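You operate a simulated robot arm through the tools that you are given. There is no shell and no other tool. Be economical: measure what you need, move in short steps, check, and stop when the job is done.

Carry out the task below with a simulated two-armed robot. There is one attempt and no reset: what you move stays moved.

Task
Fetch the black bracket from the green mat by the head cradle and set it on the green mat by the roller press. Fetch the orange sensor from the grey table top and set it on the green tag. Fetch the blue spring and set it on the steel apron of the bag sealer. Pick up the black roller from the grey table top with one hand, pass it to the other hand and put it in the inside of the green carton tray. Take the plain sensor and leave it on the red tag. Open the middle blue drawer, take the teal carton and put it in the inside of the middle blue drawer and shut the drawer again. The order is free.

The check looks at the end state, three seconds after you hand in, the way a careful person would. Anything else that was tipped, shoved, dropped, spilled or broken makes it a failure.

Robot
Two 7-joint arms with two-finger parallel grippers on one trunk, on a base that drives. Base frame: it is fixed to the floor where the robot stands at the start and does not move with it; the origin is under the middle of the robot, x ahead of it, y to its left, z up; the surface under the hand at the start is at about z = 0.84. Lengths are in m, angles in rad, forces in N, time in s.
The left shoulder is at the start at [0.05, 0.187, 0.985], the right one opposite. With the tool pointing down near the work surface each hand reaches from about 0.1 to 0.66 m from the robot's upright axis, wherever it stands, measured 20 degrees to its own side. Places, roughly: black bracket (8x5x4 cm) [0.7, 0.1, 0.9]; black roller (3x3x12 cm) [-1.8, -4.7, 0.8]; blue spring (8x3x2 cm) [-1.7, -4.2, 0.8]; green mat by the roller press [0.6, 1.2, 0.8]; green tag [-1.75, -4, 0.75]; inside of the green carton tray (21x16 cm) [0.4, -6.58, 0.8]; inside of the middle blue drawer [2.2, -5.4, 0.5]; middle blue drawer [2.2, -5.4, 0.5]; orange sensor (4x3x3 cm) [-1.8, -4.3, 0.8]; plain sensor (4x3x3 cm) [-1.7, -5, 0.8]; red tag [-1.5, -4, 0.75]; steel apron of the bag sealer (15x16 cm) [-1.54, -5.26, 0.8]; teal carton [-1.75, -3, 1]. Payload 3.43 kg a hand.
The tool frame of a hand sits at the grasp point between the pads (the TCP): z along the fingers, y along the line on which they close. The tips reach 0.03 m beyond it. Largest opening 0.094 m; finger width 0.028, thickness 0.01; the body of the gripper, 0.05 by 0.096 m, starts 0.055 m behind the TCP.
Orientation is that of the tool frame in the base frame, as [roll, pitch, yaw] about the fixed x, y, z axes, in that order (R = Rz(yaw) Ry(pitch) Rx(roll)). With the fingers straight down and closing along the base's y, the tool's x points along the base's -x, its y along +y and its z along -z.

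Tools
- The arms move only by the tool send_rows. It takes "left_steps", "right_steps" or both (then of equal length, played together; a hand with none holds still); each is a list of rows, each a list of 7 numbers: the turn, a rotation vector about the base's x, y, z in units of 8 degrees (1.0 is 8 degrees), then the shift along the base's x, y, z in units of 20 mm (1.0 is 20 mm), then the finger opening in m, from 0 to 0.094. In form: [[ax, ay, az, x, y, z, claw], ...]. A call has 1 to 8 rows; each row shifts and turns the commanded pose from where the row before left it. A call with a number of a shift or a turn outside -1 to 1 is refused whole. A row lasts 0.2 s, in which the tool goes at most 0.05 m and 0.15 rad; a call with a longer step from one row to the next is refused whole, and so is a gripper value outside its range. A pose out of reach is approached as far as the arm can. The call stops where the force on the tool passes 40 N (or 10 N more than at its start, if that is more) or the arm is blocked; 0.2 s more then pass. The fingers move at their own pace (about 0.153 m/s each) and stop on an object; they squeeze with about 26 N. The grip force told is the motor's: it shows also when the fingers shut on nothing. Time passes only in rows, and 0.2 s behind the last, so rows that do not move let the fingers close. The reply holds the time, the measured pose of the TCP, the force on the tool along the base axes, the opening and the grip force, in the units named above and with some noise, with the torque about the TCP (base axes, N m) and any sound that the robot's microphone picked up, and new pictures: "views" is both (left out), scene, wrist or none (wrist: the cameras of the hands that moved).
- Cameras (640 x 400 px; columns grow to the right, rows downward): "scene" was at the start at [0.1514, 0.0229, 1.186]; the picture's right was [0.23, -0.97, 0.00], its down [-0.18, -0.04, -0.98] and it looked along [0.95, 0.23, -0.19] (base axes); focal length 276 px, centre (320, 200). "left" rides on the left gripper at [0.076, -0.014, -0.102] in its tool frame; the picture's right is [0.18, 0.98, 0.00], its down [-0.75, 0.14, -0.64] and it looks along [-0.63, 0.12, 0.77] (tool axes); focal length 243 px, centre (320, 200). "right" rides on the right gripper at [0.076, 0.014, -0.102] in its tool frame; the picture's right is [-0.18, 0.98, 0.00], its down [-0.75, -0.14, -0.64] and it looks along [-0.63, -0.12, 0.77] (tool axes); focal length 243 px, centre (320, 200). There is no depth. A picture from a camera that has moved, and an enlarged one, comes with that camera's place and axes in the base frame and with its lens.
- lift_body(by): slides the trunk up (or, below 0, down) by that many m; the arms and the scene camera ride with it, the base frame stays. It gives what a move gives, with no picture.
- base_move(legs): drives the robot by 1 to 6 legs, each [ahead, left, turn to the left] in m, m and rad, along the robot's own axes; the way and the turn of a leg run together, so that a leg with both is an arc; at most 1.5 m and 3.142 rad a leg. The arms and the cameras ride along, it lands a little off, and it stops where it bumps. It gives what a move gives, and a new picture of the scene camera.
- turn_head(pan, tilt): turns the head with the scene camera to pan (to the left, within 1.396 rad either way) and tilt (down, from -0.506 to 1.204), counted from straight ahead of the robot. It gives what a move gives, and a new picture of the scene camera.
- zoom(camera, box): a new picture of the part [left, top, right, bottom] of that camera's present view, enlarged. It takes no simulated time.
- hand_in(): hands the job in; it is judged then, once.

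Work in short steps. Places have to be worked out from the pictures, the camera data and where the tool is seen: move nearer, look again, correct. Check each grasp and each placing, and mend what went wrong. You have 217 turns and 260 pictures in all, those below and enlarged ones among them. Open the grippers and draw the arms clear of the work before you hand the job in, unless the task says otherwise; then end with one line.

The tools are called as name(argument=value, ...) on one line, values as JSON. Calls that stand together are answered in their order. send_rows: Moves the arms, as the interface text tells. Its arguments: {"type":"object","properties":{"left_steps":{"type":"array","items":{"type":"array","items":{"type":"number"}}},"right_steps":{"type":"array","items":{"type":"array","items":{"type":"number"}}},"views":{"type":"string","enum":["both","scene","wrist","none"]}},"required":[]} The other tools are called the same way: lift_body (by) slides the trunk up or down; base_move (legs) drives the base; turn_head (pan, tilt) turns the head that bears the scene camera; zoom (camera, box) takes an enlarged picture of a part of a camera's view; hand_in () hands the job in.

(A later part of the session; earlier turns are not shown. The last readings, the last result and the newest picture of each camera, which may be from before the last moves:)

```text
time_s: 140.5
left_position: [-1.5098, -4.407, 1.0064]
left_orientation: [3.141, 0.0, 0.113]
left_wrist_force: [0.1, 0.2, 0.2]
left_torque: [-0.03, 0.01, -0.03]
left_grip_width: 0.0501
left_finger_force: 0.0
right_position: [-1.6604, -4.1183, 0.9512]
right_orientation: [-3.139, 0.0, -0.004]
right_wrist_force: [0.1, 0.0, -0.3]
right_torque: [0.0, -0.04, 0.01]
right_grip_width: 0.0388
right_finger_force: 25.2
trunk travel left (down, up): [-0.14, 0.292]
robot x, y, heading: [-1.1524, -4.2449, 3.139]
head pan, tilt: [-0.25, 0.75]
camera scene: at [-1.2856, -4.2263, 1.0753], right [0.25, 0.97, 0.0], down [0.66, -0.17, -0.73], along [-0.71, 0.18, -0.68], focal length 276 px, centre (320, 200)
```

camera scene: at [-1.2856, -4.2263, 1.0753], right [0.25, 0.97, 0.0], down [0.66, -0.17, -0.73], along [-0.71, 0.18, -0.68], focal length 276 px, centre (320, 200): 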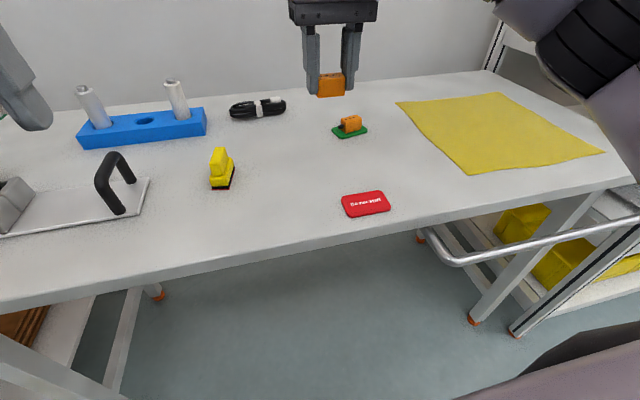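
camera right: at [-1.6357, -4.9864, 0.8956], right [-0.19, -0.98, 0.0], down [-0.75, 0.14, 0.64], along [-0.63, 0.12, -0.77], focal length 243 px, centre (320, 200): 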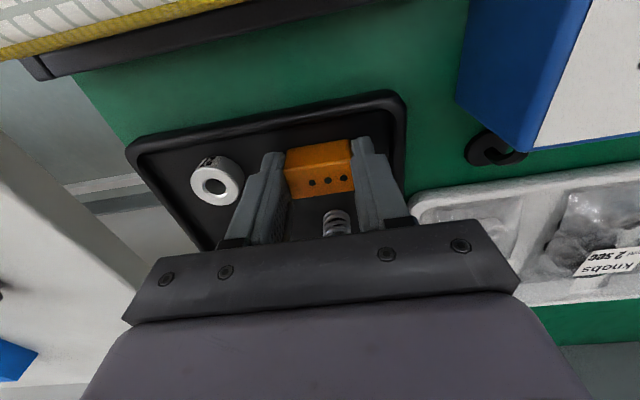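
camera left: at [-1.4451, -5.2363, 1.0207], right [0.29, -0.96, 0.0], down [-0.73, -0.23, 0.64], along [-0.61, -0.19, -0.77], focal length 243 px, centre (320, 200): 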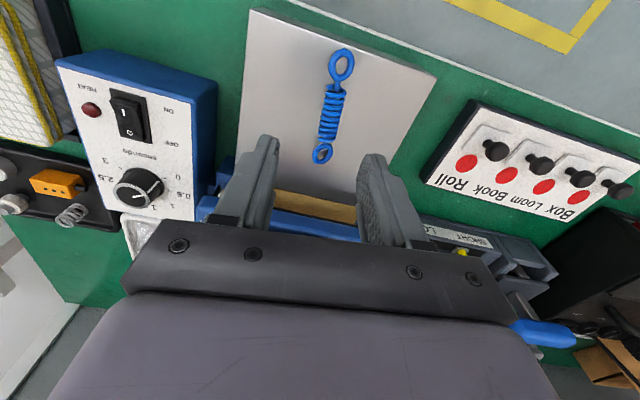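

Red tag at (-1.566,-4.083), aligned with the axes. I move over it and lower to z≈0.85.

send_rows(right_steps=[[0, 0, 0, 0.95, 0.35, -0.9, 0.02], [0, 0, 0, 0.95, 0.35, -1, 0.02], [0, 0, 0, 0.95, 0.35, -1, 0.02], [0, 0, 0, 0.95, 0.35, -1, 0.02], [0, 0, 0, 0.9, 0.35, -1, 0.02]], views="wrist")

```text
time_s: 141.7
left_position: [-1.5101, -4.407, 1.0071]
left_orientation: [3.141, -0.003, 0.113]
left_wrist_force: [-0.7, 0.7, 0.1]
left_torque: [-0.03, -0.02, -0.02]
left_grip_width: 0.0501
left_finger_force: 0.0
right_position: [-1.5654, -4.0833, 0.8531]
right_orientation: [-3.141, 0.0, -0.004]
right_wrist_force: [0.1, -0.3, -0.2]
right_torque: [0.03, 0.01, 0.0]
right_grip_width: 0.039
right_finger_force: 25.9
trunk travel left (down, up): [-0.14, 0.292]
robot x, y, heading: [-1.1505, -4.2478, 3.142]
head pan, tilt: [-0.25, 0.75]
camera right: at [-1.489, -4.0974, 0.9567], right [-0.19, -0.98, 0.0], down [-0.75, 0.14, 0.64], along [-0.63, 0.12, -0.77], focal length 243 px, centre (320, 200)
```

right: 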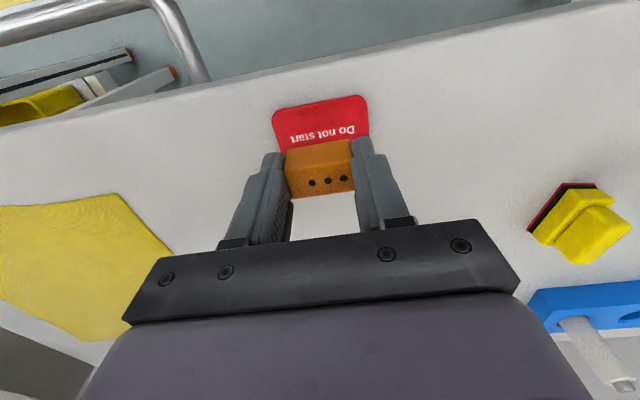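

Alignment good. I lower, release and rise.

send_rows(right_steps=[[0, 0, 0, -0.05, -0.1, -0.8, 0.02], [0, 0, 0, 0, 0, -0.8, 0.02], [0, 0, 0, 0, 0, -0.25, 0.02], [0, 0, 0, 0, 0, 0, 0.08], [0, 0, 0, 0, 0, 0, 0.08], [0, 0, 0, 0, 0, 0.6, 0.08], [0, 0, 0, 0, 0, 1, 0.08], [0, 0, 0, 0, 0, 1, 0.08]], views="wrist")

```text
time_s: 143.5
left_position: [-1.5096, -4.4066, 1.0077]
left_orientation: [3.141, -0.003, 0.113]
left_wrist_force: [0.2, 0.8, -0.9]
left_torque: [-0.03, 0.01, -0.03]
left_grip_width: 0.0502
left_finger_force: 0.1
right_position: [-1.5672, -4.0856, 0.8685]
right_orientation: [-3.138, -0.003, -0.003]
right_wrist_force: [-0.4, -0.6, -0.2]
right_torque: [-0.02, -0.02, 0.01]
right_grip_width: 0.0798
right_finger_force: 0.0
trunk travel left (down, up): [-0.14, 0.292]
robot x, y, heading: [-1.1487, -4.2487, 3.141]
head pan, tilt: [-0.25, 0.75]
camera right: at [-1.4911, -4.0993, 0.9717], right [-0.19, -0.98, 0.0], down [-0.75, 0.14, 0.64], along [-0.63, 0.12, -0.77], focal length 243 px, centre (320, 200)
```

right: 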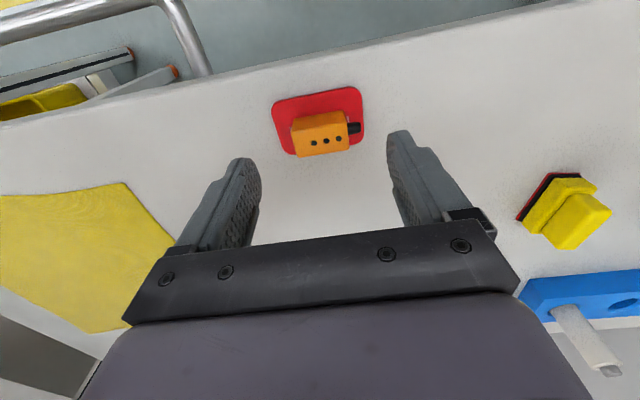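

Plain sensor is on the red tag. I retract the right hand and go left to look at the black roller.

send_rows(right_steps=[[0, 0, 0, 0, 0, 1, 0.08], [0, 0, 0, 0.5, 0, 1, 0.08], [0, 0, 0, 1, 0, 1, 0.08], [0, 0, 0, 1, 0, 1, 0.08], [0, 0, 0, 1, 0, 1, 0.08]], views="none")

base_move(legs=[[-0.1, 0.0, 0.0], [0.0, 0.28, 0.0]])

turn_head(pan=0.3, tilt=0.55)

```text
time_s: 144.7
left_position: [-1.5111, -4.4051, 1.0066]
left_orientation: [-3.142, -0.001, 0.113]
left_wrist_force: [-0.5, -0.5, -0.3]
left_torque: [0.04, -0.04, 0.05]
left_grip_width: 0.0498
left_finger_force: 0.1
right_position: [-1.4976, -4.0848, 0.9692]
right_orientation: [-3.141, -0.003, -0.002]
right_wrist_force: [-0.5, 0.4, -1.1]
right_torque: [0.0, 0.05, 0.02]
right_grip_width: 0.0798
right_finger_force: 0.1
trunk travel left (down, up): [-0.14, 0.292]
robot x, y, heading: [-1.1462, -4.2492, 3.142]
head pan, tilt: [-0.25, 0.75]
```

```text
time_s: 148.5
left_position: [-1.4087, -4.6846, 1.0059]
left_orientation: [3.14, 0.0, 0.116]
left_wrist_force: [-0.2, -0.2, 0.0]
left_torque: [0.01, 0.02, -0.01]
left_grip_width: 0.0499
left_finger_force: 0.0
right_position: [-1.3971, -4.3644, 0.9691]
right_orientation: [-3.14, -0.001, -0.002]
right_wrist_force: [-0.5, -0.2, 0.4]
right_torque: [0.02, -0.03, 0.0]
right_grip_width: 0.0803
right_finger_force: 0.0
trunk travel left (down, up): [-0.14, 0.292]
robot x, y, heading: [-1.0474, -4.5252, -3.141]
head pan, tilt: [-0.25, 0.75]
camera scene: at [-1.1854, -4.5051, 1.0754], right [0.25, 0.97, 0.0], down [0.66, -0.17, -0.73], along [-0.71, 0.18, -0.68], focal length 276 px, centre (320, 200)
```

scene: 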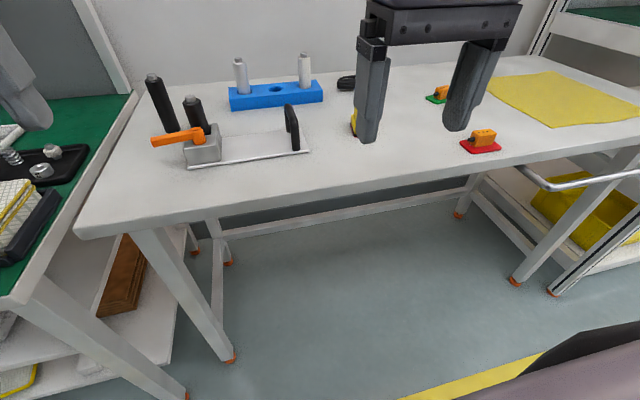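

```text
time_s: 149.5
left_position: [-1.4093, -4.6851, 1.0073]
left_orientation: [-3.14, -0.002, 0.115]
left_wrist_force: [0.4, -0.2, 0.1]
left_torque: [0.0, -0.01, 0.03]
left_grip_width: 0.0502
left_finger_force: 0.1
right_position: [-1.3971, -4.3636, 0.9697]
right_orientation: [-3.14, -0.001, -0.002]
right_wrist_force: [-0.2, -0.1, -0.7]
right_torque: [0.01, 0.03, -0.06]
right_grip_width: 0.0801
right_finger_force: 0.1
trunk travel left (down, up): [-0.14, 0.292]
robot x, y, heading: [-1.0455, -4.5309, -3.138]
head pan, tilt: [0.3, 0.55]
camera scene: at [-1.1909, -4.552, 1.0927], right [-0.29, 0.96, 0.0], down [0.5, 0.15, -0.85], along [-0.81, -0.25, -0.52], focal length 276 px, centre (320, 200)
```

scene: 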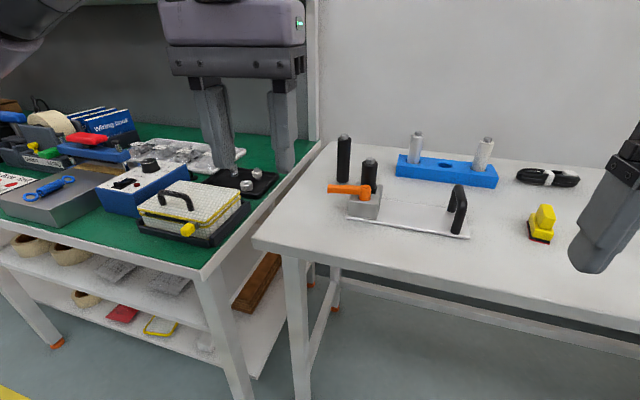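

zoom(camera="scene", box=[290, 110, 490, 260])

```text
2.67 times, centred on (390, 185) of scene
camera zoom: at [-1.1909, -4.552, 1.0927], right [-0.29, 0.96, 0.0], down [0.5, 0.15, -0.85], along [-0.81, -0.25, -0.52], focal length 736 px, centre (133, 240)
```

zoom: 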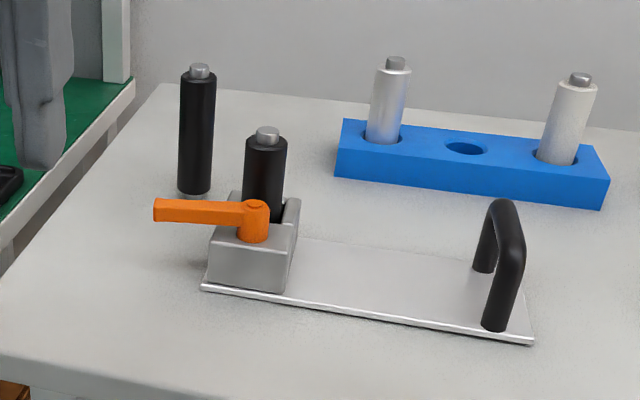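

The black roller stands at (-1.780,-4.674), z from 0.779 to about 0.897. I drive ahead 0.15 and bring the left hand above it.

base_move(legs=[[0.15, 0.0, 0.0]])

send_rows(left_steps=[[0, 0, -0.1, -1, 0.05, 0, 0.06], [0, 0, -0.1, -1, 0.05, 0, 0.06], [0, 0, -0.1, -1, 0.05, 0, 0.06], [0, 0, -0.1, -1, 0.05, 0, 0.06], [0, 0, -0.1, -1, 0.05, 0, 0.06], [0, 0, -0.1, -1, 0.05, 0, 0.06], [0, 0, -0.1, -1, 0.05, 0, 0.06], [0, 0, -0.1, -1, 0.05, 0, 0.06]], views="both")

```text
time_s: 150.8
left_position: [-1.5573, -4.6869, 1.0062]
left_orientation: [-3.141, -0.001, 0.115]
left_wrist_force: [-0.2, 0.1, -0.1]
left_torque: [-0.02, 0.01, 0.01]
left_grip_width: 0.0498
left_finger_force: 0.0
right_position: [-1.5456, -4.3648, 0.9681]
right_orientation: [3.141, -0.003, -0.001]
right_wrist_force: [-0.2, 0.3, 0.5]
right_torque: [0.01, 0.0, 0.0]
right_grip_width: 0.08
right_finger_force: 0.0
trunk travel left (down, up): [-0.14, 0.292]
robot x, y, heading: [-1.1968, -4.5236, -3.14]
head pan, tilt: [0.3, 0.55]
camera scene: at [-1.3393, -4.5521, 1.0927], right [-0.3, 0.96, 0.0], down [0.5, 0.15, -0.85], along [-0.81, -0.25, -0.52], focal length 276 px, centre (320, 200)
```

scene: 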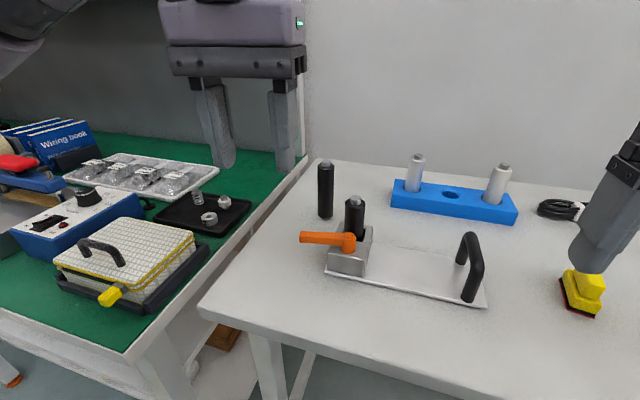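

```text
time_s: 152.7
left_position: [-1.7185, -4.6779, 1.0071]
left_orientation: [-3.141, -0.002, 0.004]
left_wrist_force: [0.5, 0.1, 0.2]
left_torque: [-0.01, 0.03, -0.03]
left_grip_width: 0.0602
left_finger_force: 0.0
right_position: [-1.5449, -4.3642, 0.9696]
right_orientation: [-3.141, -0.002, -0.002]
right_wrist_force: [-0.8, 0.2, 0.4]
right_torque: [-0.01, 0.0, 0.0]
right_grip_width: 0.0801
right_finger_force: 0.0
trunk travel left (down, up): [-0.14, 0.292]
robot x, y, heading: [-1.1978, -4.5248, -3.142]
head pan, tilt: [0.3, 0.55]
camera scene: at [-1.3393, -4.5521, 1.0927], right [-0.3, 0.96, 0.0], down [0.5, 0.15, -0.85], along [-0.81, -0.25, -0.52], focal length 276 px, centre (320, 200)
camera left: at [-1.643, -4.6625, 1.1104], right [0.19, -0.98, 0.0], down [-0.75, -0.14, 0.64], along [-0.63, -0.12, -0.77], focal length 243 px, centre (320, 200)
```

scene: 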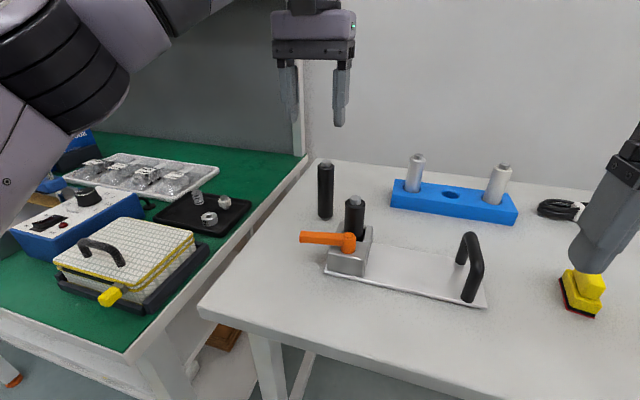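
left: 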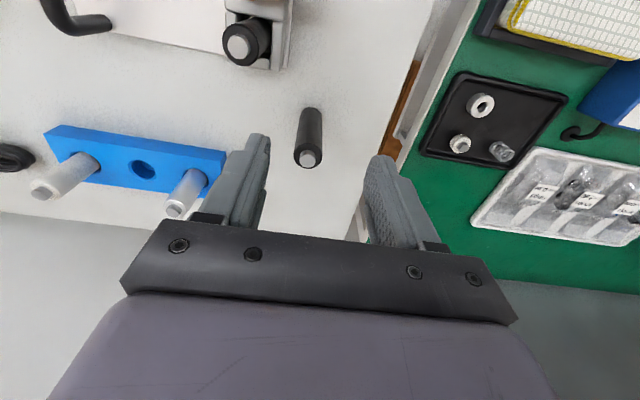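

Roller axis at (-1.766,-4.674). I descend to TCP z≈0.872 and close on its top part.

send_rows(left_steps=[[0, 0, 0, -0.8, 0.1, -0.3, 0.06], [0, 0, 0, -0.8, 0.1, -0.5, 0.06], [0, 0, 0, -0.8, 0, -0.95, 0.06], [0, 0, 0, 0, 0, -1, 0.06], [0, 0, 0, 0, 0, -1, 0.06], [0, 0, 0, 0, 0, -1, 0.06], [0, 0, 0, 0, 0, -1, 0.06], [0, 0, 0, 0, 0, -1, 0.06]], views="wrist")

```text
time_s: 154.4
left_position: [-1.7662, -4.6737, 0.872]
left_orientation: [3.141, -0.003, 0.004]
left_wrist_force: [-0.5, 0.2, 0.2]
left_torque: [-0.05, 0.0, 0.03]
left_grip_width: 0.0601
left_finger_force: 0.1
right_position: [-1.5454, -4.3654, 0.9682]
right_orientation: [-3.139, -0.002, -0.001]
right_wrist_force: [0.7, -0.7, 0.8]
right_torque: [-0.01, 0.01, -0.02]
right_grip_width: 0.0801
right_finger_force: 0.0
trunk travel left (down, up): [-0.14, 0.292]
robot x, y, heading: [-1.1971, -4.5257, -3.138]
head pan, tilt: [0.3, 0.55]
camera left: at [-1.691, -4.6582, 0.9755], right [0.19, -0.98, 0.0], down [-0.75, -0.14, 0.64], along [-0.63, -0.12, -0.77], focal length 243 px, centre (320, 200)
```

left: 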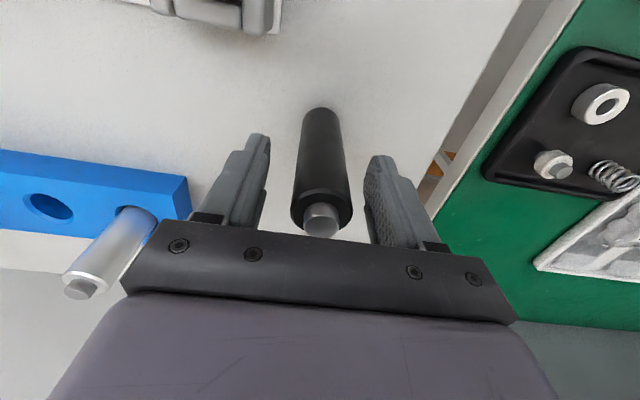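

send_rows(left_steps=[[0, 0, 0, 0, 0, 0, 0.01], [0, 0, 0, 0, 0, 0, 0.01], [0, 0, 0, 0, 0, 0.5, 0.01], [0, 0, 0, 0, 0, 1, 0.01], [0, 0, 0, 0, 0, 1, 0.01], [0, 0, 0, 0, 0, 1, 0.01], [0, 0, 0, 0, 0, 1, 0.01], [0, 0, 0, 0, 0, 1, 0.01]], views="wrist")

```text
time_s: 156.2
left_position: [-1.7653, -4.6733, 0.9824]
left_orientation: [3.141, -0.001, 0.003]
left_wrist_force: [-0.9, 0.0, -1.5]
left_torque: [0.0, 0.0, 0.04]
left_grip_width: 0.0293
left_finger_force: 25.8
right_position: [-1.5451, -4.3629, 0.9698]
right_orientation: [3.141, 0.0, -0.001]
right_wrist_force: [0.1, 0.4, 1.1]
right_torque: [0.03, 0.01, 0.04]
right_grip_width: 0.0799
right_finger_force: 0.0
trunk travel left (down, up): [-0.14, 0.292]
robot x, y, heading: [-1.2008, -4.5293, -3.144]
head pan, tilt: [0.3, 0.55]
camera left: at [-1.6912, -4.6581, 1.0848], right [0.19, -0.98, 0.0], down [-0.75, -0.14, 0.64], along [-0.63, -0.12, -0.77], focal length 243 px, centre (320, 200)
```

left: 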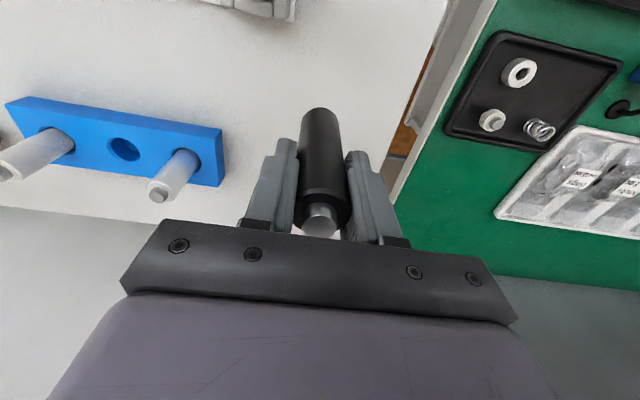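

Roller is held. I raise it more and back the base away from the table for the handover.

send_rows(left_steps=[[0, 0, 0, 0, 0, 1, 0.01], [0, 0, 0, 0, 0, 1, 0.01], [0, 0, 0, 0, 0, 1, 0.01]], views="none")

base_move(legs=[[-0.55, 0.0, 0.0]])

send_rows(left_steps=[[0, 0, 0, 0.5, 0.9, 0.15, 0.01], [0, 0, 0, 0.6, 0.9, 0.1, 0.01], [0, 0, 0, 0.6, 0.9, 0.1, 0.01], [0, 0, 0, 0.6, 0.9, 0.1, 0.01], [0, 0, 0, 0.6, 0.9, 0.1, 0.01], [0, 0, 0, 0.6, 0.9, 0.1, 0.01], [0, 0, 0, 0.6, 0.9, 0.1, 0.01], [0, 0, 0, 0.6, 0.9, 0.1, 0.01]], right_steps=[[0, 1, 0, 0.5, 0.2, 0, 0.08], [0, 1, 0, 0.5, 0.2, 0, 0.08], [0, 1, 0, 0.5, 0.2, 0, 0.08], [0, 1, 0, 0.2, 0, 0, 0.08], [0, 1, 0, 0.2, 0, 0, 0.08], [0, 1, 0, 0, 0, 0.2, 0.08], [0, 1, 0, 0, 0, 0.3, 0.08], [0, 1, 0, 0, 0, 0.3, 0.08]], views="scene")

```text
time_s: 157.1
left_position: [-1.7509, -4.6719, 1.0161]
left_orientation: [-3.141, 0.0, 0.003]
left_wrist_force: [0.0, -0.6, -1.1]
left_torque: [0.01, -0.04, -0.02]
left_grip_width: 0.0293
left_finger_force: 25.3
left hand out of reach, approached as far as the arm can: row 1, 2, 3
right_position: [-1.546, -4.3646, 0.9689]
right_orientation: [-3.139, -0.001, -0.003]
right_wrist_force: [0.3, -0.6, -0.4]
right_torque: [0.03, 0.0, -0.02]
right_grip_width: 0.0799
right_finger_force: 0.1
trunk travel left (down, up): [-0.14, 0.292]
robot x, y, heading: [-1.1954, -4.5265, -3.143]
head pan, tilt: [0.3, 0.55]
```

```text
time_s: 160.2
left_position: [-1.2022, -4.6733, 1.0145]
left_orientation: [3.141, 0.0, 0.006]
left_wrist_force: [1.0, 0.0, -0.9]
left_torque: [0.02, -0.03, 0.01]
left_grip_width: 0.0292
left_finger_force: 26.0
right_position: [-0.9975, -4.3641, 0.9684]
right_orientation: [-3.14, -0.001, 0.001]
right_wrist_force: [-0.3, -0.8, -0.1]
right_torque: [0.07, 0.0, -0.01]
right_grip_width: 0.0801
right_finger_force: 0.0
trunk travel left (down, up): [-0.14, 0.292]
robot x, y, heading: [-0.6499, -4.5213, -3.135]
head pan, tilt: [0.3, 0.55]
camera scene: at [-0.7904, -4.5517, 1.0928], right [-0.3, 0.95, 0.0], down [0.5, 0.16, -0.85], along [-0.81, -0.25, -0.52], focal length 276 px, centre (320, 200)
```

scene: 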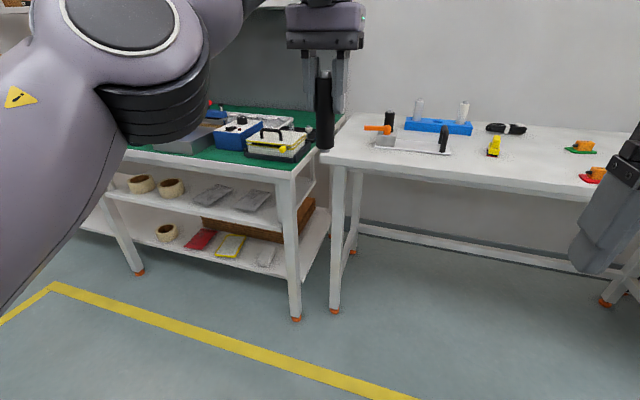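

```text
time_s: 162.0
left_position: [-1.1084, -4.5289, 1.0329]
left_orientation: [3.141, 0.0, 0.007]
left_wrist_force: [0.3, 0.1, -0.9]
left_torque: [-0.04, -0.02, 0.02]
left_grip_width: 0.0292
left_finger_force: 26.2
right_position: [-0.9753, -4.3667, 1.0112]
right_orientation: [-3.138, 1.117, 0.003]
right_wrist_force: [0.2, -0.1, -0.5]
right_torque: [0.0, -0.01, -0.01]
right_grip_width: 0.0798
right_finger_force: 0.1
right hand out of reach, approached as far as the arm can: row 7, 8
trunk travel left (down, up): [-0.14, 0.292]
robot x, y, heading: [-0.648, -4.5255, -3.14]
head pan, tilt: [0.3, 0.55]
camera scene: at [-0.7904, -4.5517, 1.0927], right [-0.3, 0.95, 0.0], down [0.5, 0.16, -0.85], along [-0.81, -0.25, -0.52], focal length 276 px, centre (320, 200)
```

scene: 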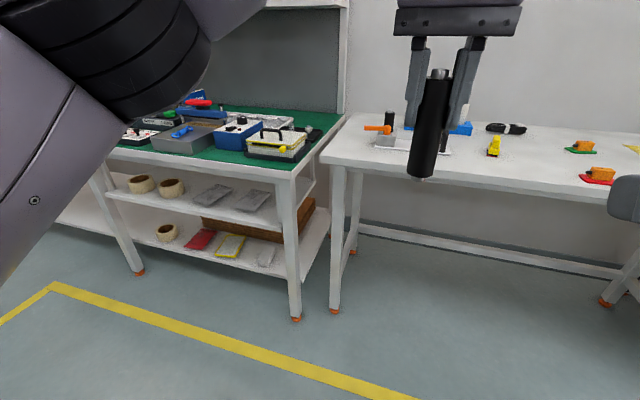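

Left holds the roller at (-1.108,-4.529), TCP z 1.033. I bring the right hand behind its lower part, finishing the pitch to horizontal.

send_rows(right_steps=[[0, 0, 0, -0.3, -1, -0.25, 0.08], [0, 0, 0, -0.3, -1, -0.25, 0.08], [0, 0, 0, -0.3, -1, -0.25, 0.08], [0, 0, 0, -0.3, -1, -0.25, 0.08], [0, 0.8, 0, 0, -1, -0.25, 0.08], [0, 0.8, 0, 0, -1, -0.25, 0.08], [0, 0.8, 0, 0, -1, -0.25, 0.08], [0, 0.8, 0, 0, -1, 0, 0.08]], views="both")

```text
time_s: 163.4
left_position: [-1.1087, -4.5293, 1.0323]
left_orientation: [3.139, -0.002, 0.008]
left_wrist_force: [-0.9, 0.8, -0.5]
left_torque: [-0.02, -0.01, 0.0]
left_grip_width: 0.0292
left_finger_force: 26.0
right_position: [-1.0429, -4.4583, 1.0091]
right_orientation: [2.77, 1.222, -0.539]
right_wrist_force: [0.7, 0.5, 0.4]
right_torque: [-0.02, 0.02, 0.01]
right_grip_width: 0.0799
right_finger_force: 0.0
trunk travel left (down, up): [-0.14, 0.292]
robot x, y, heading: [-0.6415, -4.5264, -3.138]
head pan, tilt: [0.3, 0.55]
stopped in row 6 (right hand): the arm was blocked; the commanded pose is now the measured one
camera scene: at [-0.7538, -4.6, 1.0942], right [-0.84, 0.54, 0.0], down [0.28, 0.43, -0.86], along [-0.47, -0.72, -0.51], focal length 276 px, centre (320, 200)
camera right: at [-0.9279, -4.5002, 0.9731], right [-0.24, -0.93, 0.29], down [0.41, 0.18, 0.89], along [-0.88, 0.33, 0.34], focal length 243 px, centre (320, 200)
```

scene: 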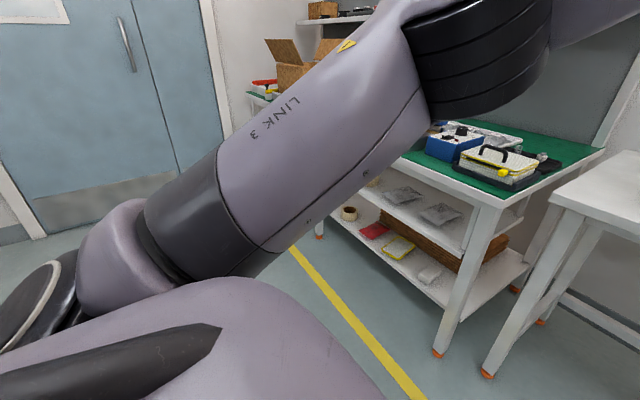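
right: 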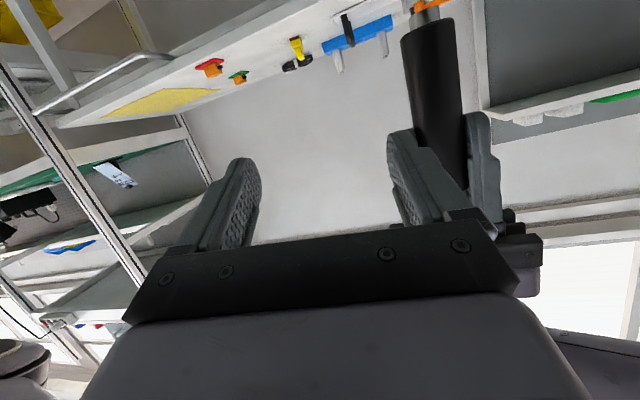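

The right arm's elbow brushed my own head, so I undo that. New plan: the left hand will tilt so the roller points horizontally to my right, and the right hand takes it from above. First I bring the right hand back to fingers-down and out to the side.

send_rows(right_steps=[[0, -0.5, 0.1, 0, 0.9, -0.2, 0.08], [0, -1, 0.2, 0, 0.9, 0, 0.08], [0, -1, 0.2, 0, 0.9, 0, 0.08], [0, -1, 0.2, 0, 0.9, 0, 0.08], [0, -1, 0.2, 0, 0.9, 0, 0.08], [0, -1, 0.2, 0, 0.9, 0, 0.08], [0, -1, 0.2, 0, 0.9, 0, 0.08], [0, -1, 0.2, 0, 0.9, 0, 0.08]], views="none")

turn_head(pan=0.0, tilt=0.4)

```text
time_s: 165.2
left_position: [-1.1086, -4.5292, 1.0319]
left_orientation: [3.141, 0.0, 0.008]
left_wrist_force: [-0.1, 0.3, -1.4]
left_torque: [0.0, 0.01, 0.01]
left_grip_width: 0.0291
left_finger_force: 25.5
right_position: [-1.0393, -4.3205, 1.0053]
right_orientation: [3.134, 0.21, -0.012]
right_wrist_force: [-0.4, -0.5, 0.5]
right_torque: [-0.01, 0.01, 0.0]
right_grip_width: 0.0801
right_finger_force: 0.0
trunk travel left (down, up): [-0.14, 0.292]
robot x, y, heading: [-0.6475, -4.5271, -3.137]
head pan, tilt: [0.3, 0.55]
```

```text
time_s: 166.0
left_position: [-1.1072, -4.5293, 1.0335]
left_orientation: [-3.141, 0.0, 0.008]
left_wrist_force: [1.0, 0.1, -1.1]
left_torque: [-0.02, -0.03, -0.01]
left_grip_width: 0.0292
left_finger_force: 25.8
right_position: [-1.0404, -4.3201, 1.0041]
right_orientation: [3.134, 0.211, -0.014]
right_wrist_force: [-0.1, 0.0, 0.2]
right_torque: [-0.02, -0.02, 0.01]
right_grip_width: 0.0796
right_finger_force: 0.0
trunk travel left (down, up): [-0.14, 0.292]
robot x, y, heading: [-0.6483, -4.5287, -3.141]
head pan, tilt: [0.0, 0.4]
camera scene: at [-0.7974, -4.5253, 1.1064], right [0.0, 1.0, 0.0], down [0.39, 0.0, -0.92], along [-0.92, 0.0, -0.39], focal length 276 px, centre (320, 200)
```

scene: 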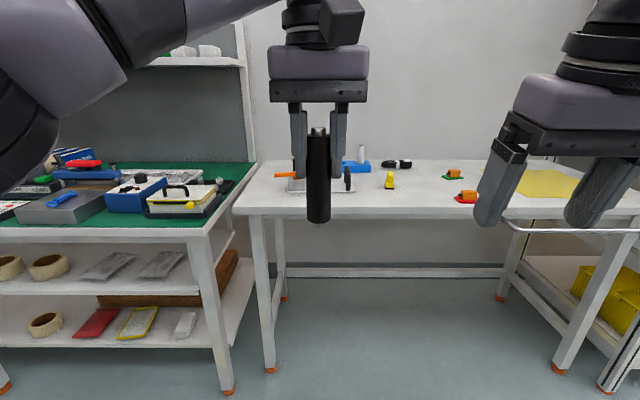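

Left tilts about the ahead axis while moving left; right levels and yaws 90°.

send_rows(left_steps=[[1, 0, 0, 0, -0.9, 0, 0.01], [1, 0, 0, 0, -0.9, 0, 0.01], [1, 0, 0, 0, -0.9, 0, 0.01], [1, 0, 0, 0, -0.9, 0, 0.01], [1, 0, 0, 0, -0.9, 0, 0.01], [1, 0, 0, 0, -0.9, 0, 0.01], [1, 0, 0, 0, -0.6, 0, 0.01], [1, 0, 0, 0, -0.6, 0, 0.01]], right_steps=[[0, -0.75, 0.5, 0, 0.3, 0.3, 0.08], [0, -0.75, 0.5, 0, 0.3, 0.3, 0.08], [0, 0, 1, 0, 0.3, 0.3, 0.08], [0, 0, 1, 0, 0.3, 0.3, 0.08], [0, 0, 1, 0, 0, 0.3, 0.08], [0, 0, 1, 0, 0, 0.3, 0.08], [0, 0, 1, 0, 0, 0.3, 0.08], [0, 0, 1, 0, 0, 0.3, 0.08]], views="scene")

```text
time_s: 167.8
left_position: [-1.1095, -4.663, 1.0342]
left_orientation: [-2.023, -0.006, 0.001]
left_wrist_force: [-1.1, -0.4, -0.8]
left_torque: [-0.03, 0.03, 0.0]
left_grip_width: 0.0292
left_finger_force: 26.0
right_position: [-1.0124, -4.323, 1.0299]
right_orientation: [3.122, 0.003, 0.963]
right_wrist_force: [-0.4, 0.1, 0.9]
right_torque: [0.01, 0.03, 0.01]
right_grip_width: 0.0802
right_finger_force: 0.1
right hand out of reach, approached as far as the arm can: row 7, 8
trunk travel left (down, up): [-0.14, 0.292]
robot x, y, heading: [-0.6512, -4.5253, -3.134]
head pan, tilt: [0.0, 0.4]
camera scene: at [-0.7974, -4.5254, 1.1065], right [0.0, 1.0, 0.0], down [0.39, 0.0, -0.92], along [-0.92, 0.0, -0.39], focal length 276 px, centre (320, 200)
```

scene: 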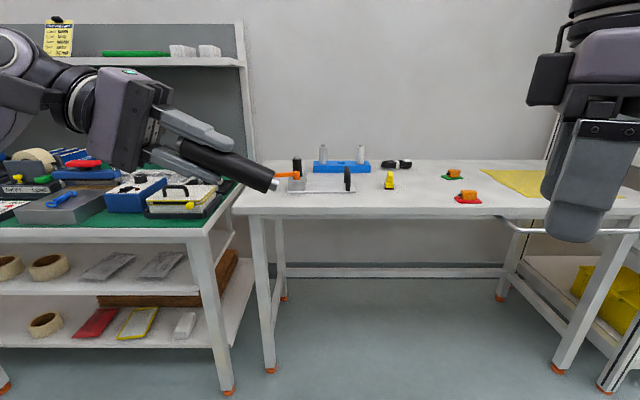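

Left tilts fine, but right's +yaw is limited. I turn the right hand the other way (yaw ≈-0.8), finish the left tilt, and yaw the left 45° so the roller points forward-right.

send_rows(left_steps=[[1, 0, 0, 0, 0, 0.2, 0.01], [1, 0, 0, 0, 0, 0.2, 0.01], [1, 0, 0, 0, 0, 0.2, 0.01], [0.25, 0, 0.5, 0.2, 0, 0.2, 0.01], [0, 0, 1, 0.3, 0, 0, 0.01], [0, 0, 1, 0.3, 0, 0, 0.01], [0, 0, 1, 0.3, 0, 0, 0.01], [0, 0, 1, 0.3, 0, 0, 0.01]], right_steps=[[0, 0, -1, -0.2, 0, 0.3, 0.08], [0, 0, -1, -0.2, 0, 0.3, 0.08], [0, 0, -1, -0.2, 0, 0.3, 0.08], [0, 0, -1, -0.2, 0, 0.3, 0.08], [0, 0, -1, -0.2, 0, 0.3, 0.08], [0, 0, -1, -0.2, 0, 0.3, 0.08], [0, 0, -1, -0.2, 0, 0.3, 0.08], [0, 0, -1, -0.2, 0, 0.3, 0.08]], views="none")

send_rows(left_steps=[[0, 0, 1, 0.3, 0, 0, 0.01], [0, 0, 0, 0, 0, 0, 0.01], [0, 0, 0, 0, 0, 0, 0.01], [0, 0, 0, 0, 0, 0, 0.01], [0, 0, 0, 0, 0, 0, 0.01]], right_steps=[[0, 0, -1, 0, 0, 0, 0.08], [0, 0, -1, 0, 0, 0, 0.08], [0, 0, -1, 0, 0, 0, 0.08], [0, 0, -1, 0, 0, 0, 0.08], [0, 0, -0.6, 0, 0, 0, 0.08]], views="scene")

```text
time_s: 169.6
left_position: [-1.0803, -4.6614, 1.0483]
left_orientation: [-1.572, -0.009, 0.627]
left_wrist_force: [-0.3, 0.5, -1.2]
left_torque: [-0.01, -0.01, 0.0]
left_grip_width: 0.0291
left_finger_force: 26.6
right_position: [-1.0452, -4.3228, 1.0778]
right_orientation: [3.123, -0.001, -0.155]
right_wrist_force: [0.7, -0.1, 0.5]
right_torque: [0.01, 0.0, -0.02]
right_grip_width: 0.08
right_finger_force: 0.1
trunk travel left (down, up): [-0.14, 0.292]
robot x, y, heading: [-0.6483, -4.5246, -3.138]
head pan, tilt: [0.0, 0.4]
```

```text
time_s: 170.8
left_position: [-1.0741, -4.661, 1.0495]
left_orientation: [-1.571, -0.008, 0.769]
left_wrist_force: [-0.5, 0.0, -0.5]
left_torque: [0.02, -0.05, 0.01]
left_grip_width: 0.0293
left_finger_force: 26.0
right_position: [-1.0455, -4.321, 1.0778]
right_orientation: [3.122, 0.002, -0.799]
right_wrist_force: [-0.3, -0.8, 0.6]
right_torque: [0.0, 0.01, -0.01]
right_grip_width: 0.0799
right_finger_force: 0.1
trunk travel left (down, up): [-0.14, 0.292]
robot x, y, heading: [-0.6498, -4.5261, -3.137]
head pan, tilt: [0.0, 0.4]
camera scene: at [-0.7974, -4.5253, 1.1065], right [0.0, 1.0, 0.0], down [0.39, 0.0, -0.92], along [-0.92, 0.0, -0.39], focal length 276 px, centre (320, 200)
```

scene: 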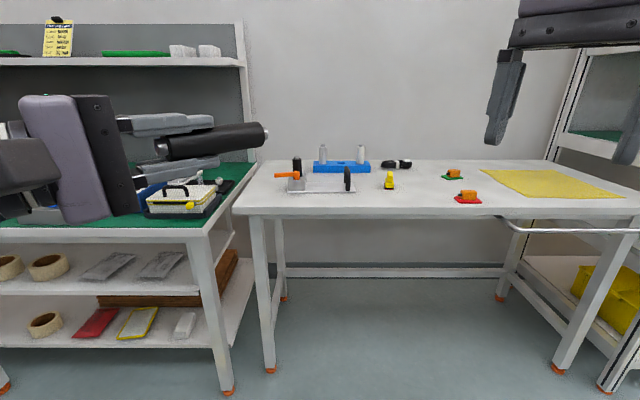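

Both orientations were reached. I move the left hand toward the middle and lift the right for an overhead approach.

send_rows(left_steps=[[0, 0, 0, 0.2, 0.85, -0.2, 0.01], [0, 0, 0, 0.2, 0.85, -0.2, 0.01], [0, 0, 0, 0.2, 0.85, -0.2, 0.01], [0, 0, 0, 0.2, 0.85, -0.2, 0.01], [0, 0, 0, 0.2, 0.85, -0.2, 0.01], [0, 0, 0, 0.2, 0.85, -0.2, 0.01], [0, 0, 0, 0.2, 0.85, -0.2, 0.01]], right_steps=[[0, 0, 0, 0, 0.1, 0.35, 0.06], [0, 0, 0, 0, 0.1, 0.35, 0.06], [0, 0, 0, 0, 0, 0.35, 0.06], [0, 0, 0, 0, 0, 0.35, 0.06], [0, 0, 0, 0, 0, 0.35, 0.06], [0, 0, 0, 0, 0, 0.35, 0.06], [0, 0, 0, 0, 0, 0.35, 0.06]], views="scene")

```text
time_s: 172.4
left_position: [-1.0463, -4.543, 1.0206]
left_orientation: [-1.572, -0.009, 0.768]
left_wrist_force: [0.3, 0.0, 0.0]
left_torque: [-0.01, -0.01, 0.02]
left_grip_width: 0.0294
left_finger_force: 26.0
right_position: [-1.0453, -4.3174, 1.1261]
right_orientation: [3.123, -0.001, -0.797]
right_wrist_force: [0.9, -0.6, -0.4]
right_torque: [-0.04, -0.01, 0.0]
right_grip_width: 0.0602
right_finger_force: 0.0
trunk travel left (down, up): [-0.14, 0.292]
robot x, y, heading: [-0.6466, -4.5232, -3.139]
head pan, tilt: [0.0, 0.4]
camera scene: at [-0.7973, -4.5252, 1.1065], right [0.0, 1.0, 0.0], down [0.39, 0.0, -0.92], along [-0.92, 0.0, -0.39], focal length 276 px, centre (320, 200)
```

scene: 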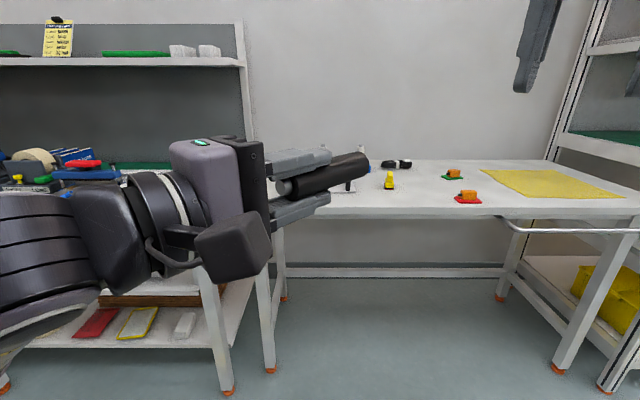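

I bring the right hand over the roller's free end at (-1.090,-4.498).

send_rows(right_steps=[[0, 0, 0, -0.28, -1, 0, 0.06], [0, 0, 0, -0.28, -1, 0, 0.06], [0, 0, 0, -0.28, -1, 0, 0.06], [0, 0, 0, -0.28, -1, 0, 0.06], [0, 0, 0, -0.28, -1, 0, 0.06], [0, 0, 0, -0.28, -1, 0, 0.06], [0, 0, 0, -0.28, -1, 0, 0.06], [0, 0, 0, -0.28, -1, 0, 0.06]], views="both")

```text
time_s: 174.2
left_position: [-1.0458, -4.5427, 1.0198]
left_orientation: [-1.571, -0.008, 0.768]
left_wrist_force: [0.9, -0.5, -1.1]
left_torque: [-0.01, -0.01, 0.01]
left_grip_width: 0.0293
left_finger_force: 25.8
right_position: [-1.0846, -4.4759, 1.1182]
right_orientation: [3.122, 0.001, -0.796]
right_wrist_force: [-0.3, -0.1, 0.0]
right_torque: [-0.01, 0.02, 0.02]
right_grip_width: 0.0601
right_finger_force: 0.0
right hand out of reach, approached as far as the arm can: row 7, 8
trunk travel left (down, up): [-0.14, 0.292]
robot x, y, heading: [-0.6514, -4.5268, -3.138]
head pan, tilt: [0.0, 0.4]
camera scene: at [-0.7973, -4.5254, 1.1065], right [0.0, 1.0, 0.0], down [0.39, 0.0, -0.92], along [-0.92, 0.0, -0.39], focal length 276 px, centre (320, 200)
camera right: at [-1.0394, -4.5383, 1.2209], right [-0.83, -0.56, 0.02], down [-0.42, 0.65, 0.64], along [-0.37, 0.52, -0.77], focal length 243 px, centre (320, 200)
```

scene: 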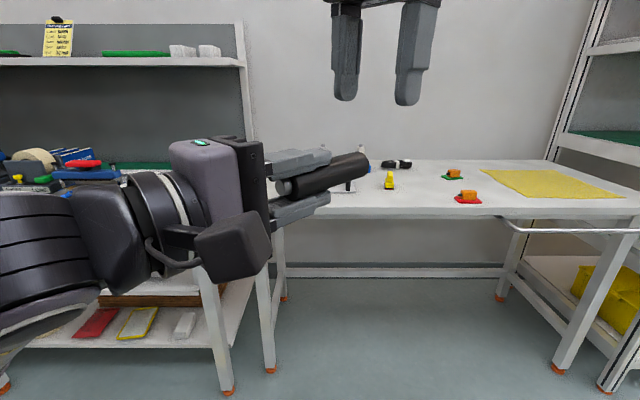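
right: 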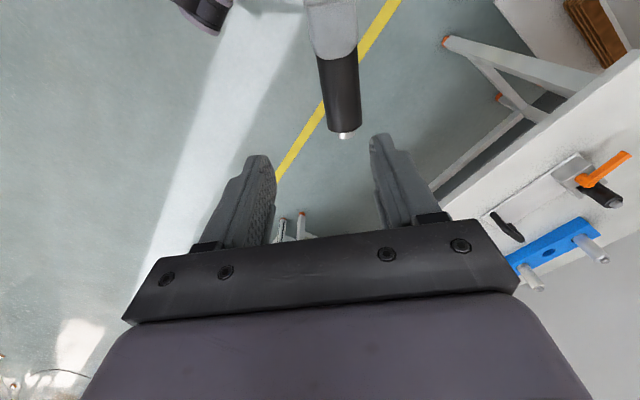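

The right is at its height limit but its xy is close, so I move the left 2 cm right instead and lower the right hand partway.

send_rows(left_steps=[[0, 0, 0, 0, 0.5, 0, 0.01], [0, 0, 0, 0, 0.5, 0, 0.01], [0, 0, 0, 0, 0, 0, 0.01]], right_steps=[[0, 0, 0, 0, 0, -0.5, 0.06], [0, 0, 0, 0, 0, -0.5, 0.06], [0, 0, 0, 0, 0, -0.5, 0.06]], views="wrist")

```text
time_s: 175.0
left_position: [-1.0467, -4.5216, 1.021]
left_orientation: [-1.571, -0.007, 0.766]
left_wrist_force: [-0.2, 0.7, -1.1]
left_torque: [0.01, -0.02, 0.02]
left_grip_width: 0.0294
left_finger_force: 26.2
right_position: [-1.0832, -4.4739, 1.0876]
right_orientation: [3.122, 0.004, -0.795]
right_wrist_force: [-0.6, -0.3, -0.3]
right_torque: [0.0, 0.0, 0.02]
right_grip_width: 0.0601
right_finger_force: 0.0
trunk travel left (down, up): [-0.14, 0.292]
robot x, y, heading: [-0.6497, -4.5226, -3.142]
head pan, tilt: [0.0, 0.4]
camera right: at [-1.0393, -4.5372, 1.1907], right [-0.83, -0.56, 0.02], down [-0.42, 0.65, 0.64], along [-0.37, 0.52, -0.77], focal length 243 px, centre (320, 200)
camera left: at [-0.9221, -4.5431, 1.0363], right [0.14, 0.13, -0.98], down [-0.1, -0.98, -0.15], along [-0.99, 0.11, -0.12], focal length 243 px, centre (320, 200)
```

right: 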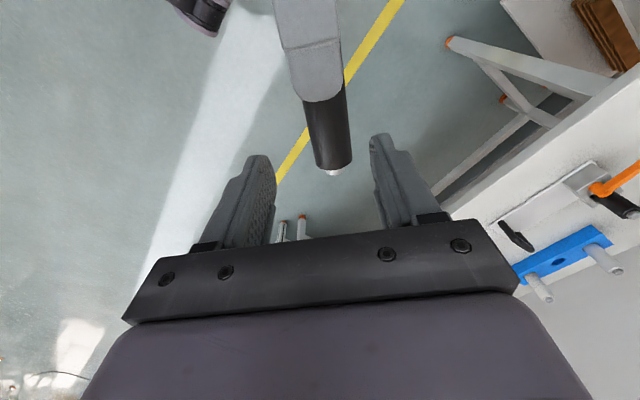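
left: 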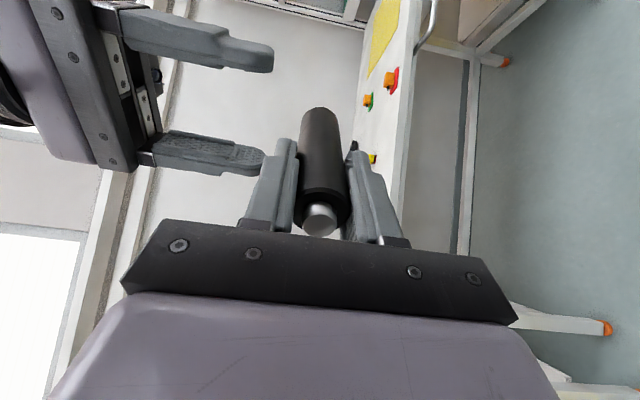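

Lined up; 7 mm correction needed. I descend to z≈1.033.

send_rows(right_steps=[[0, 0, 0, -0.36, -0.12, -0.6, 0.06], [0, 0, 0, 0, 0, -0.8, 0.06], [0, 0, 0, 0, 0, -0.8, 0.06], [0, 0, 0, 0, 0, -0.5, 0.06]], views="wrist")

```text
time_s: 176.0
left_position: [-1.0459, -4.523, 1.0202]
left_orientation: [-1.57, -0.006, 0.767]
left_wrist_force: [-0.5, -0.1, -1.3]
left_torque: [-0.03, 0.0, -0.02]
left_grip_width: 0.0292
left_finger_force: 26.0
right_position: [-1.0925, -4.4771, 1.0336]
right_orientation: [3.123, 0.002, -0.796]
right_wrist_force: [-0.7, 0.1, -0.3]
right_torque: [0.01, 0.01, 0.01]
right_grip_width: 0.06
right_finger_force: 0.1
trunk travel left (down, up): [-0.14, 0.292]
robot x, y, heading: [-0.6477, -4.5268, -3.137]
head pan, tilt: [0.0, 0.4]
camera right: at [-1.047, -4.5399, 1.1361], right [-0.83, -0.56, 0.02], down [-0.42, 0.65, 0.64], along [-0.37, 0.52, -0.77], focal length 243 px, centre (320, 200)
```

right: 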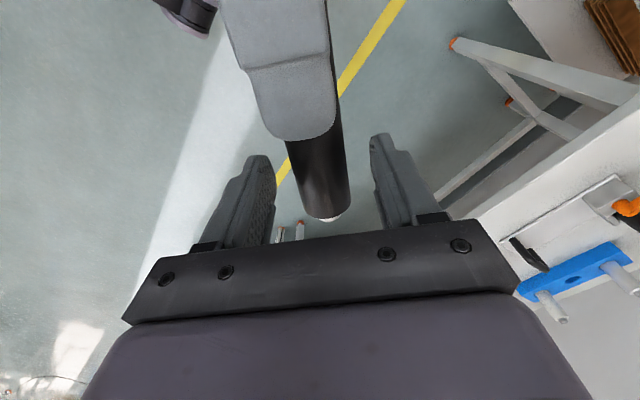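

Roller is between the right fingers. I close the right hand.

send_rows(right_steps=[[0, 0, 0, 0, 0, 0, 0.01], [0, 0, 0, 0, 0, 0, 0.01], [0, 0, 0, 0, 0, 0, 0.01]], views="wrist")

```text
time_s: 176.8
left_position: [-1.0463, -4.5227, 1.021]
left_orientation: [-1.569, -0.006, 0.766]
left_wrist_force: [2.8, 4.0, -1.4]
left_torque: [0.0, -0.03, 0.12]
left_grip_width: 0.0288
left_finger_force: 25.6
right_position: [-1.091, -4.4775, 1.0329]
right_orientation: [3.121, 0.003, -0.798]
right_wrist_force: [-2.7, -5.5, -0.9]
right_torque: [-0.04, 0.05, -0.47]
right_grip_width: 0.0291
right_finger_force: 25.5
trunk travel left (down, up): [-0.14, 0.292]
robot x, y, heading: [-0.6498, -4.5258, -3.136]
head pan, tilt: [0.0, 0.4]
camera right: at [-1.0471, -4.54, 1.1362], right [-0.83, -0.55, 0.02], down [-0.42, 0.65, 0.64], along [-0.37, 0.52, -0.77], focal length 243 px, centre (320, 200)
```

right: 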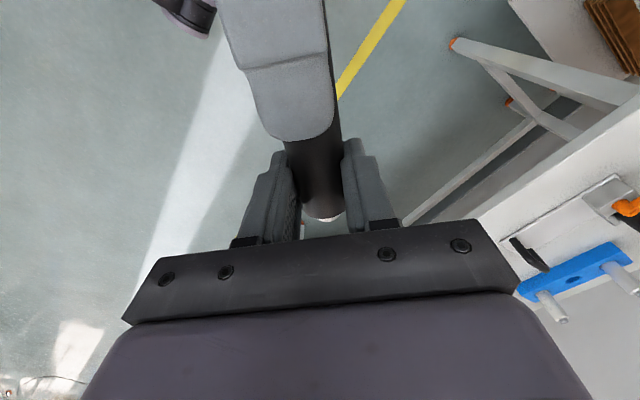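

Both hold it. I open the left and withdraw it along its axis.

send_rows(left_steps=[[0, 0, 0, 0, 0, 0, 0.07], [0, 0, 0, 0, 0, 0, 0.07], [0, 0, 0, 0.4, -0.42, 0, 0.07], [0, 0, 0, 0.65, -0.7, 0, 0.07], [0, 0, 0, 0.65, -0.7, 0, 0.07], [0, 0, 0, 0.5, -1, 0, 0.07], [0, 0, 0, 0.2, -1, 0, 0.07], [0, 0, 0, 0, -1, 0, 0.07]], views="both")

```text
time_s: 178.6
left_position: [-1.02, -4.6129, 1.0325]
left_orientation: [-1.569, -0.006, 0.767]
left_wrist_force: [0.0, -0.1, 0.2]
left_torque: [0.02, -0.02, 0.01]
left_grip_width: 0.0699
left_finger_force: 0.1
left hand out of reach, approached as far as the arm can: row 6, 7, 8
right_position: [-1.0918, -4.4773, 1.0327]
right_orientation: [3.122, 0.002, -0.798]
right_wrist_force: [0.1, -0.7, -1.5]
right_torque: [0.02, 0.02, -0.01]
right_grip_width: 0.0289
right_finger_force: 25.8
trunk travel left (down, up): [-0.14, 0.292]
robot x, y, heading: [-0.6509, -4.5286, -3.138]
head pan, tilt: [0.0, 0.4]
camera scene: at [-0.7973, -4.5253, 1.1065], right [0.0, 1.0, 0.0], down [0.39, 0.0, -0.92], along [-0.92, 0.0, -0.39], focal length 276 px, centre (320, 200)
camera left: at [-0.8948, -4.6341, 1.0485], right [0.14, 0.13, -0.98], down [-0.1, -0.98, -0.15], along [-0.99, 0.12, -0.12], focal length 243 px, centre (320, 200)
```

scene: 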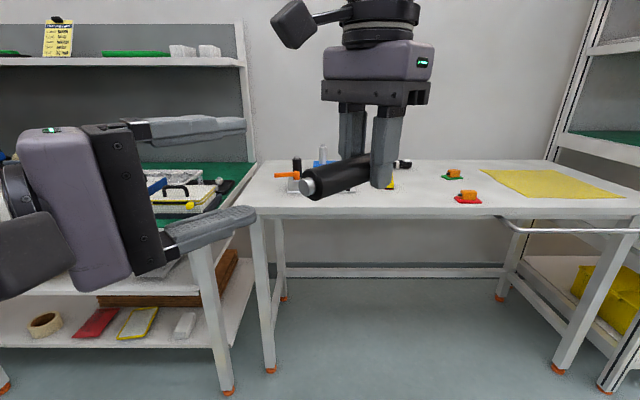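
left: 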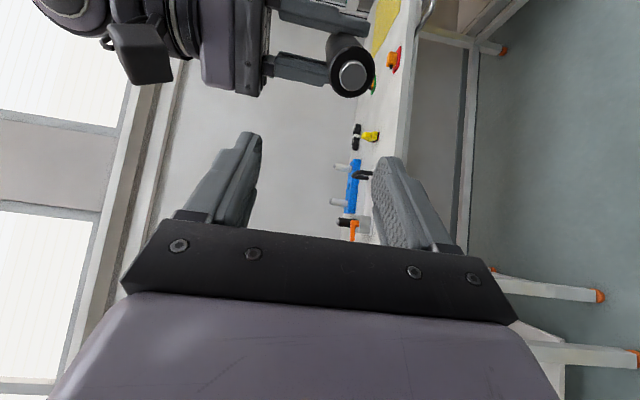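

Handover done: the right holds the roller firmly. I return the left hand to fingers-down.

send_rows(left_steps=[[-0.887, -0.358, -0.358, 0, -0.4, 0.1, 0.07], [-0.887, -0.358, -0.358, 0, -0.4, 0.1, 0.07], [-0.887, -0.358, -0.358, 0, -0.4, 0.1, 0.07], [-0.887, -0.358, -0.358, 0, -0.4, 0.1, 0.07], [-0.887, -0.358, -0.358, 0, -0.4, 0.1, 0.07], [-0.887, -0.358, -0.358, 0, 0, 0.1, 0.07], [-0.887, -0.358, -0.358, 0, 0, 0.1, 0.07], [-0.887, -0.358, -0.358, 0, 0, 0.1, 0.07]], views="none")

send_rows(left_steps=[[-0.887, -0.358, -0.358, 0.3, 0, 0, 0.07], [-0.887, -0.358, -0.358, 0.3, 0, 0, 0.07], [-0.887, -0.358, -0.358, 0.3, 0, 0, 0.07], [-0.887, -0.358, -0.358, 0.3, 0, 0, 0.07]], right_steps=[[0, 0, 0, 0.5, 0.5, 0, 0.01], [0, 0, 0, 0.5, 0.5, 0, 0.01], [0, 0, 0, 0.5, 0.5, 0, 0.01], [0, 0, 0, 0.5, 0.5, 0, 0.01]], views="none")

```text
time_s: 180.4
left_position: [-1.0194, -4.6526, 1.0486]
left_orientation: [-2.629, 0.138, 0.247]
left_wrist_force: [0.2, 0.0, 0.6]
left_torque: [0.0, 0.0, -0.02]
left_grip_width: 0.07
left_finger_force: 0.1
right_position: [-1.0913, -4.4768, 1.0327]
right_orientation: [3.123, 0.0, -0.798]
right_wrist_force: [0.0, 0.6, -0.2]
right_torque: [0.02, 0.02, -0.01]
right_grip_width: 0.0287
right_finger_force: 25.6
trunk travel left (down, up): [-0.14, 0.292]
robot x, y, heading: [-0.6459, -4.5281, -3.14]
head pan, tilt: [0.0, 0.4]
```

```text
time_s: 181.4
left_position: [-0.9951, -4.6522, 1.0483]
left_orientation: [3.141, -0.002, 0.006]
left_wrist_force: [-0.7, -0.9, 0.6]
left_torque: [0.01, -0.01, 0.0]
left_grip_width: 0.0701
left_finger_force: 0.0
right_position: [-1.0505, -4.4369, 1.0322]
right_orientation: [3.123, 0.003, -0.796]
right_wrist_force: [-0.9, -0.5, -0.2]
right_torque: [0.02, 0.04, -0.01]
right_grip_width: 0.0289
right_finger_force: 26.1
trunk travel left (down, up): [-0.14, 0.292]
robot x, y, heading: [-0.6452, -4.5254, -3.137]
head pan, tilt: [0.0, 0.4]
```

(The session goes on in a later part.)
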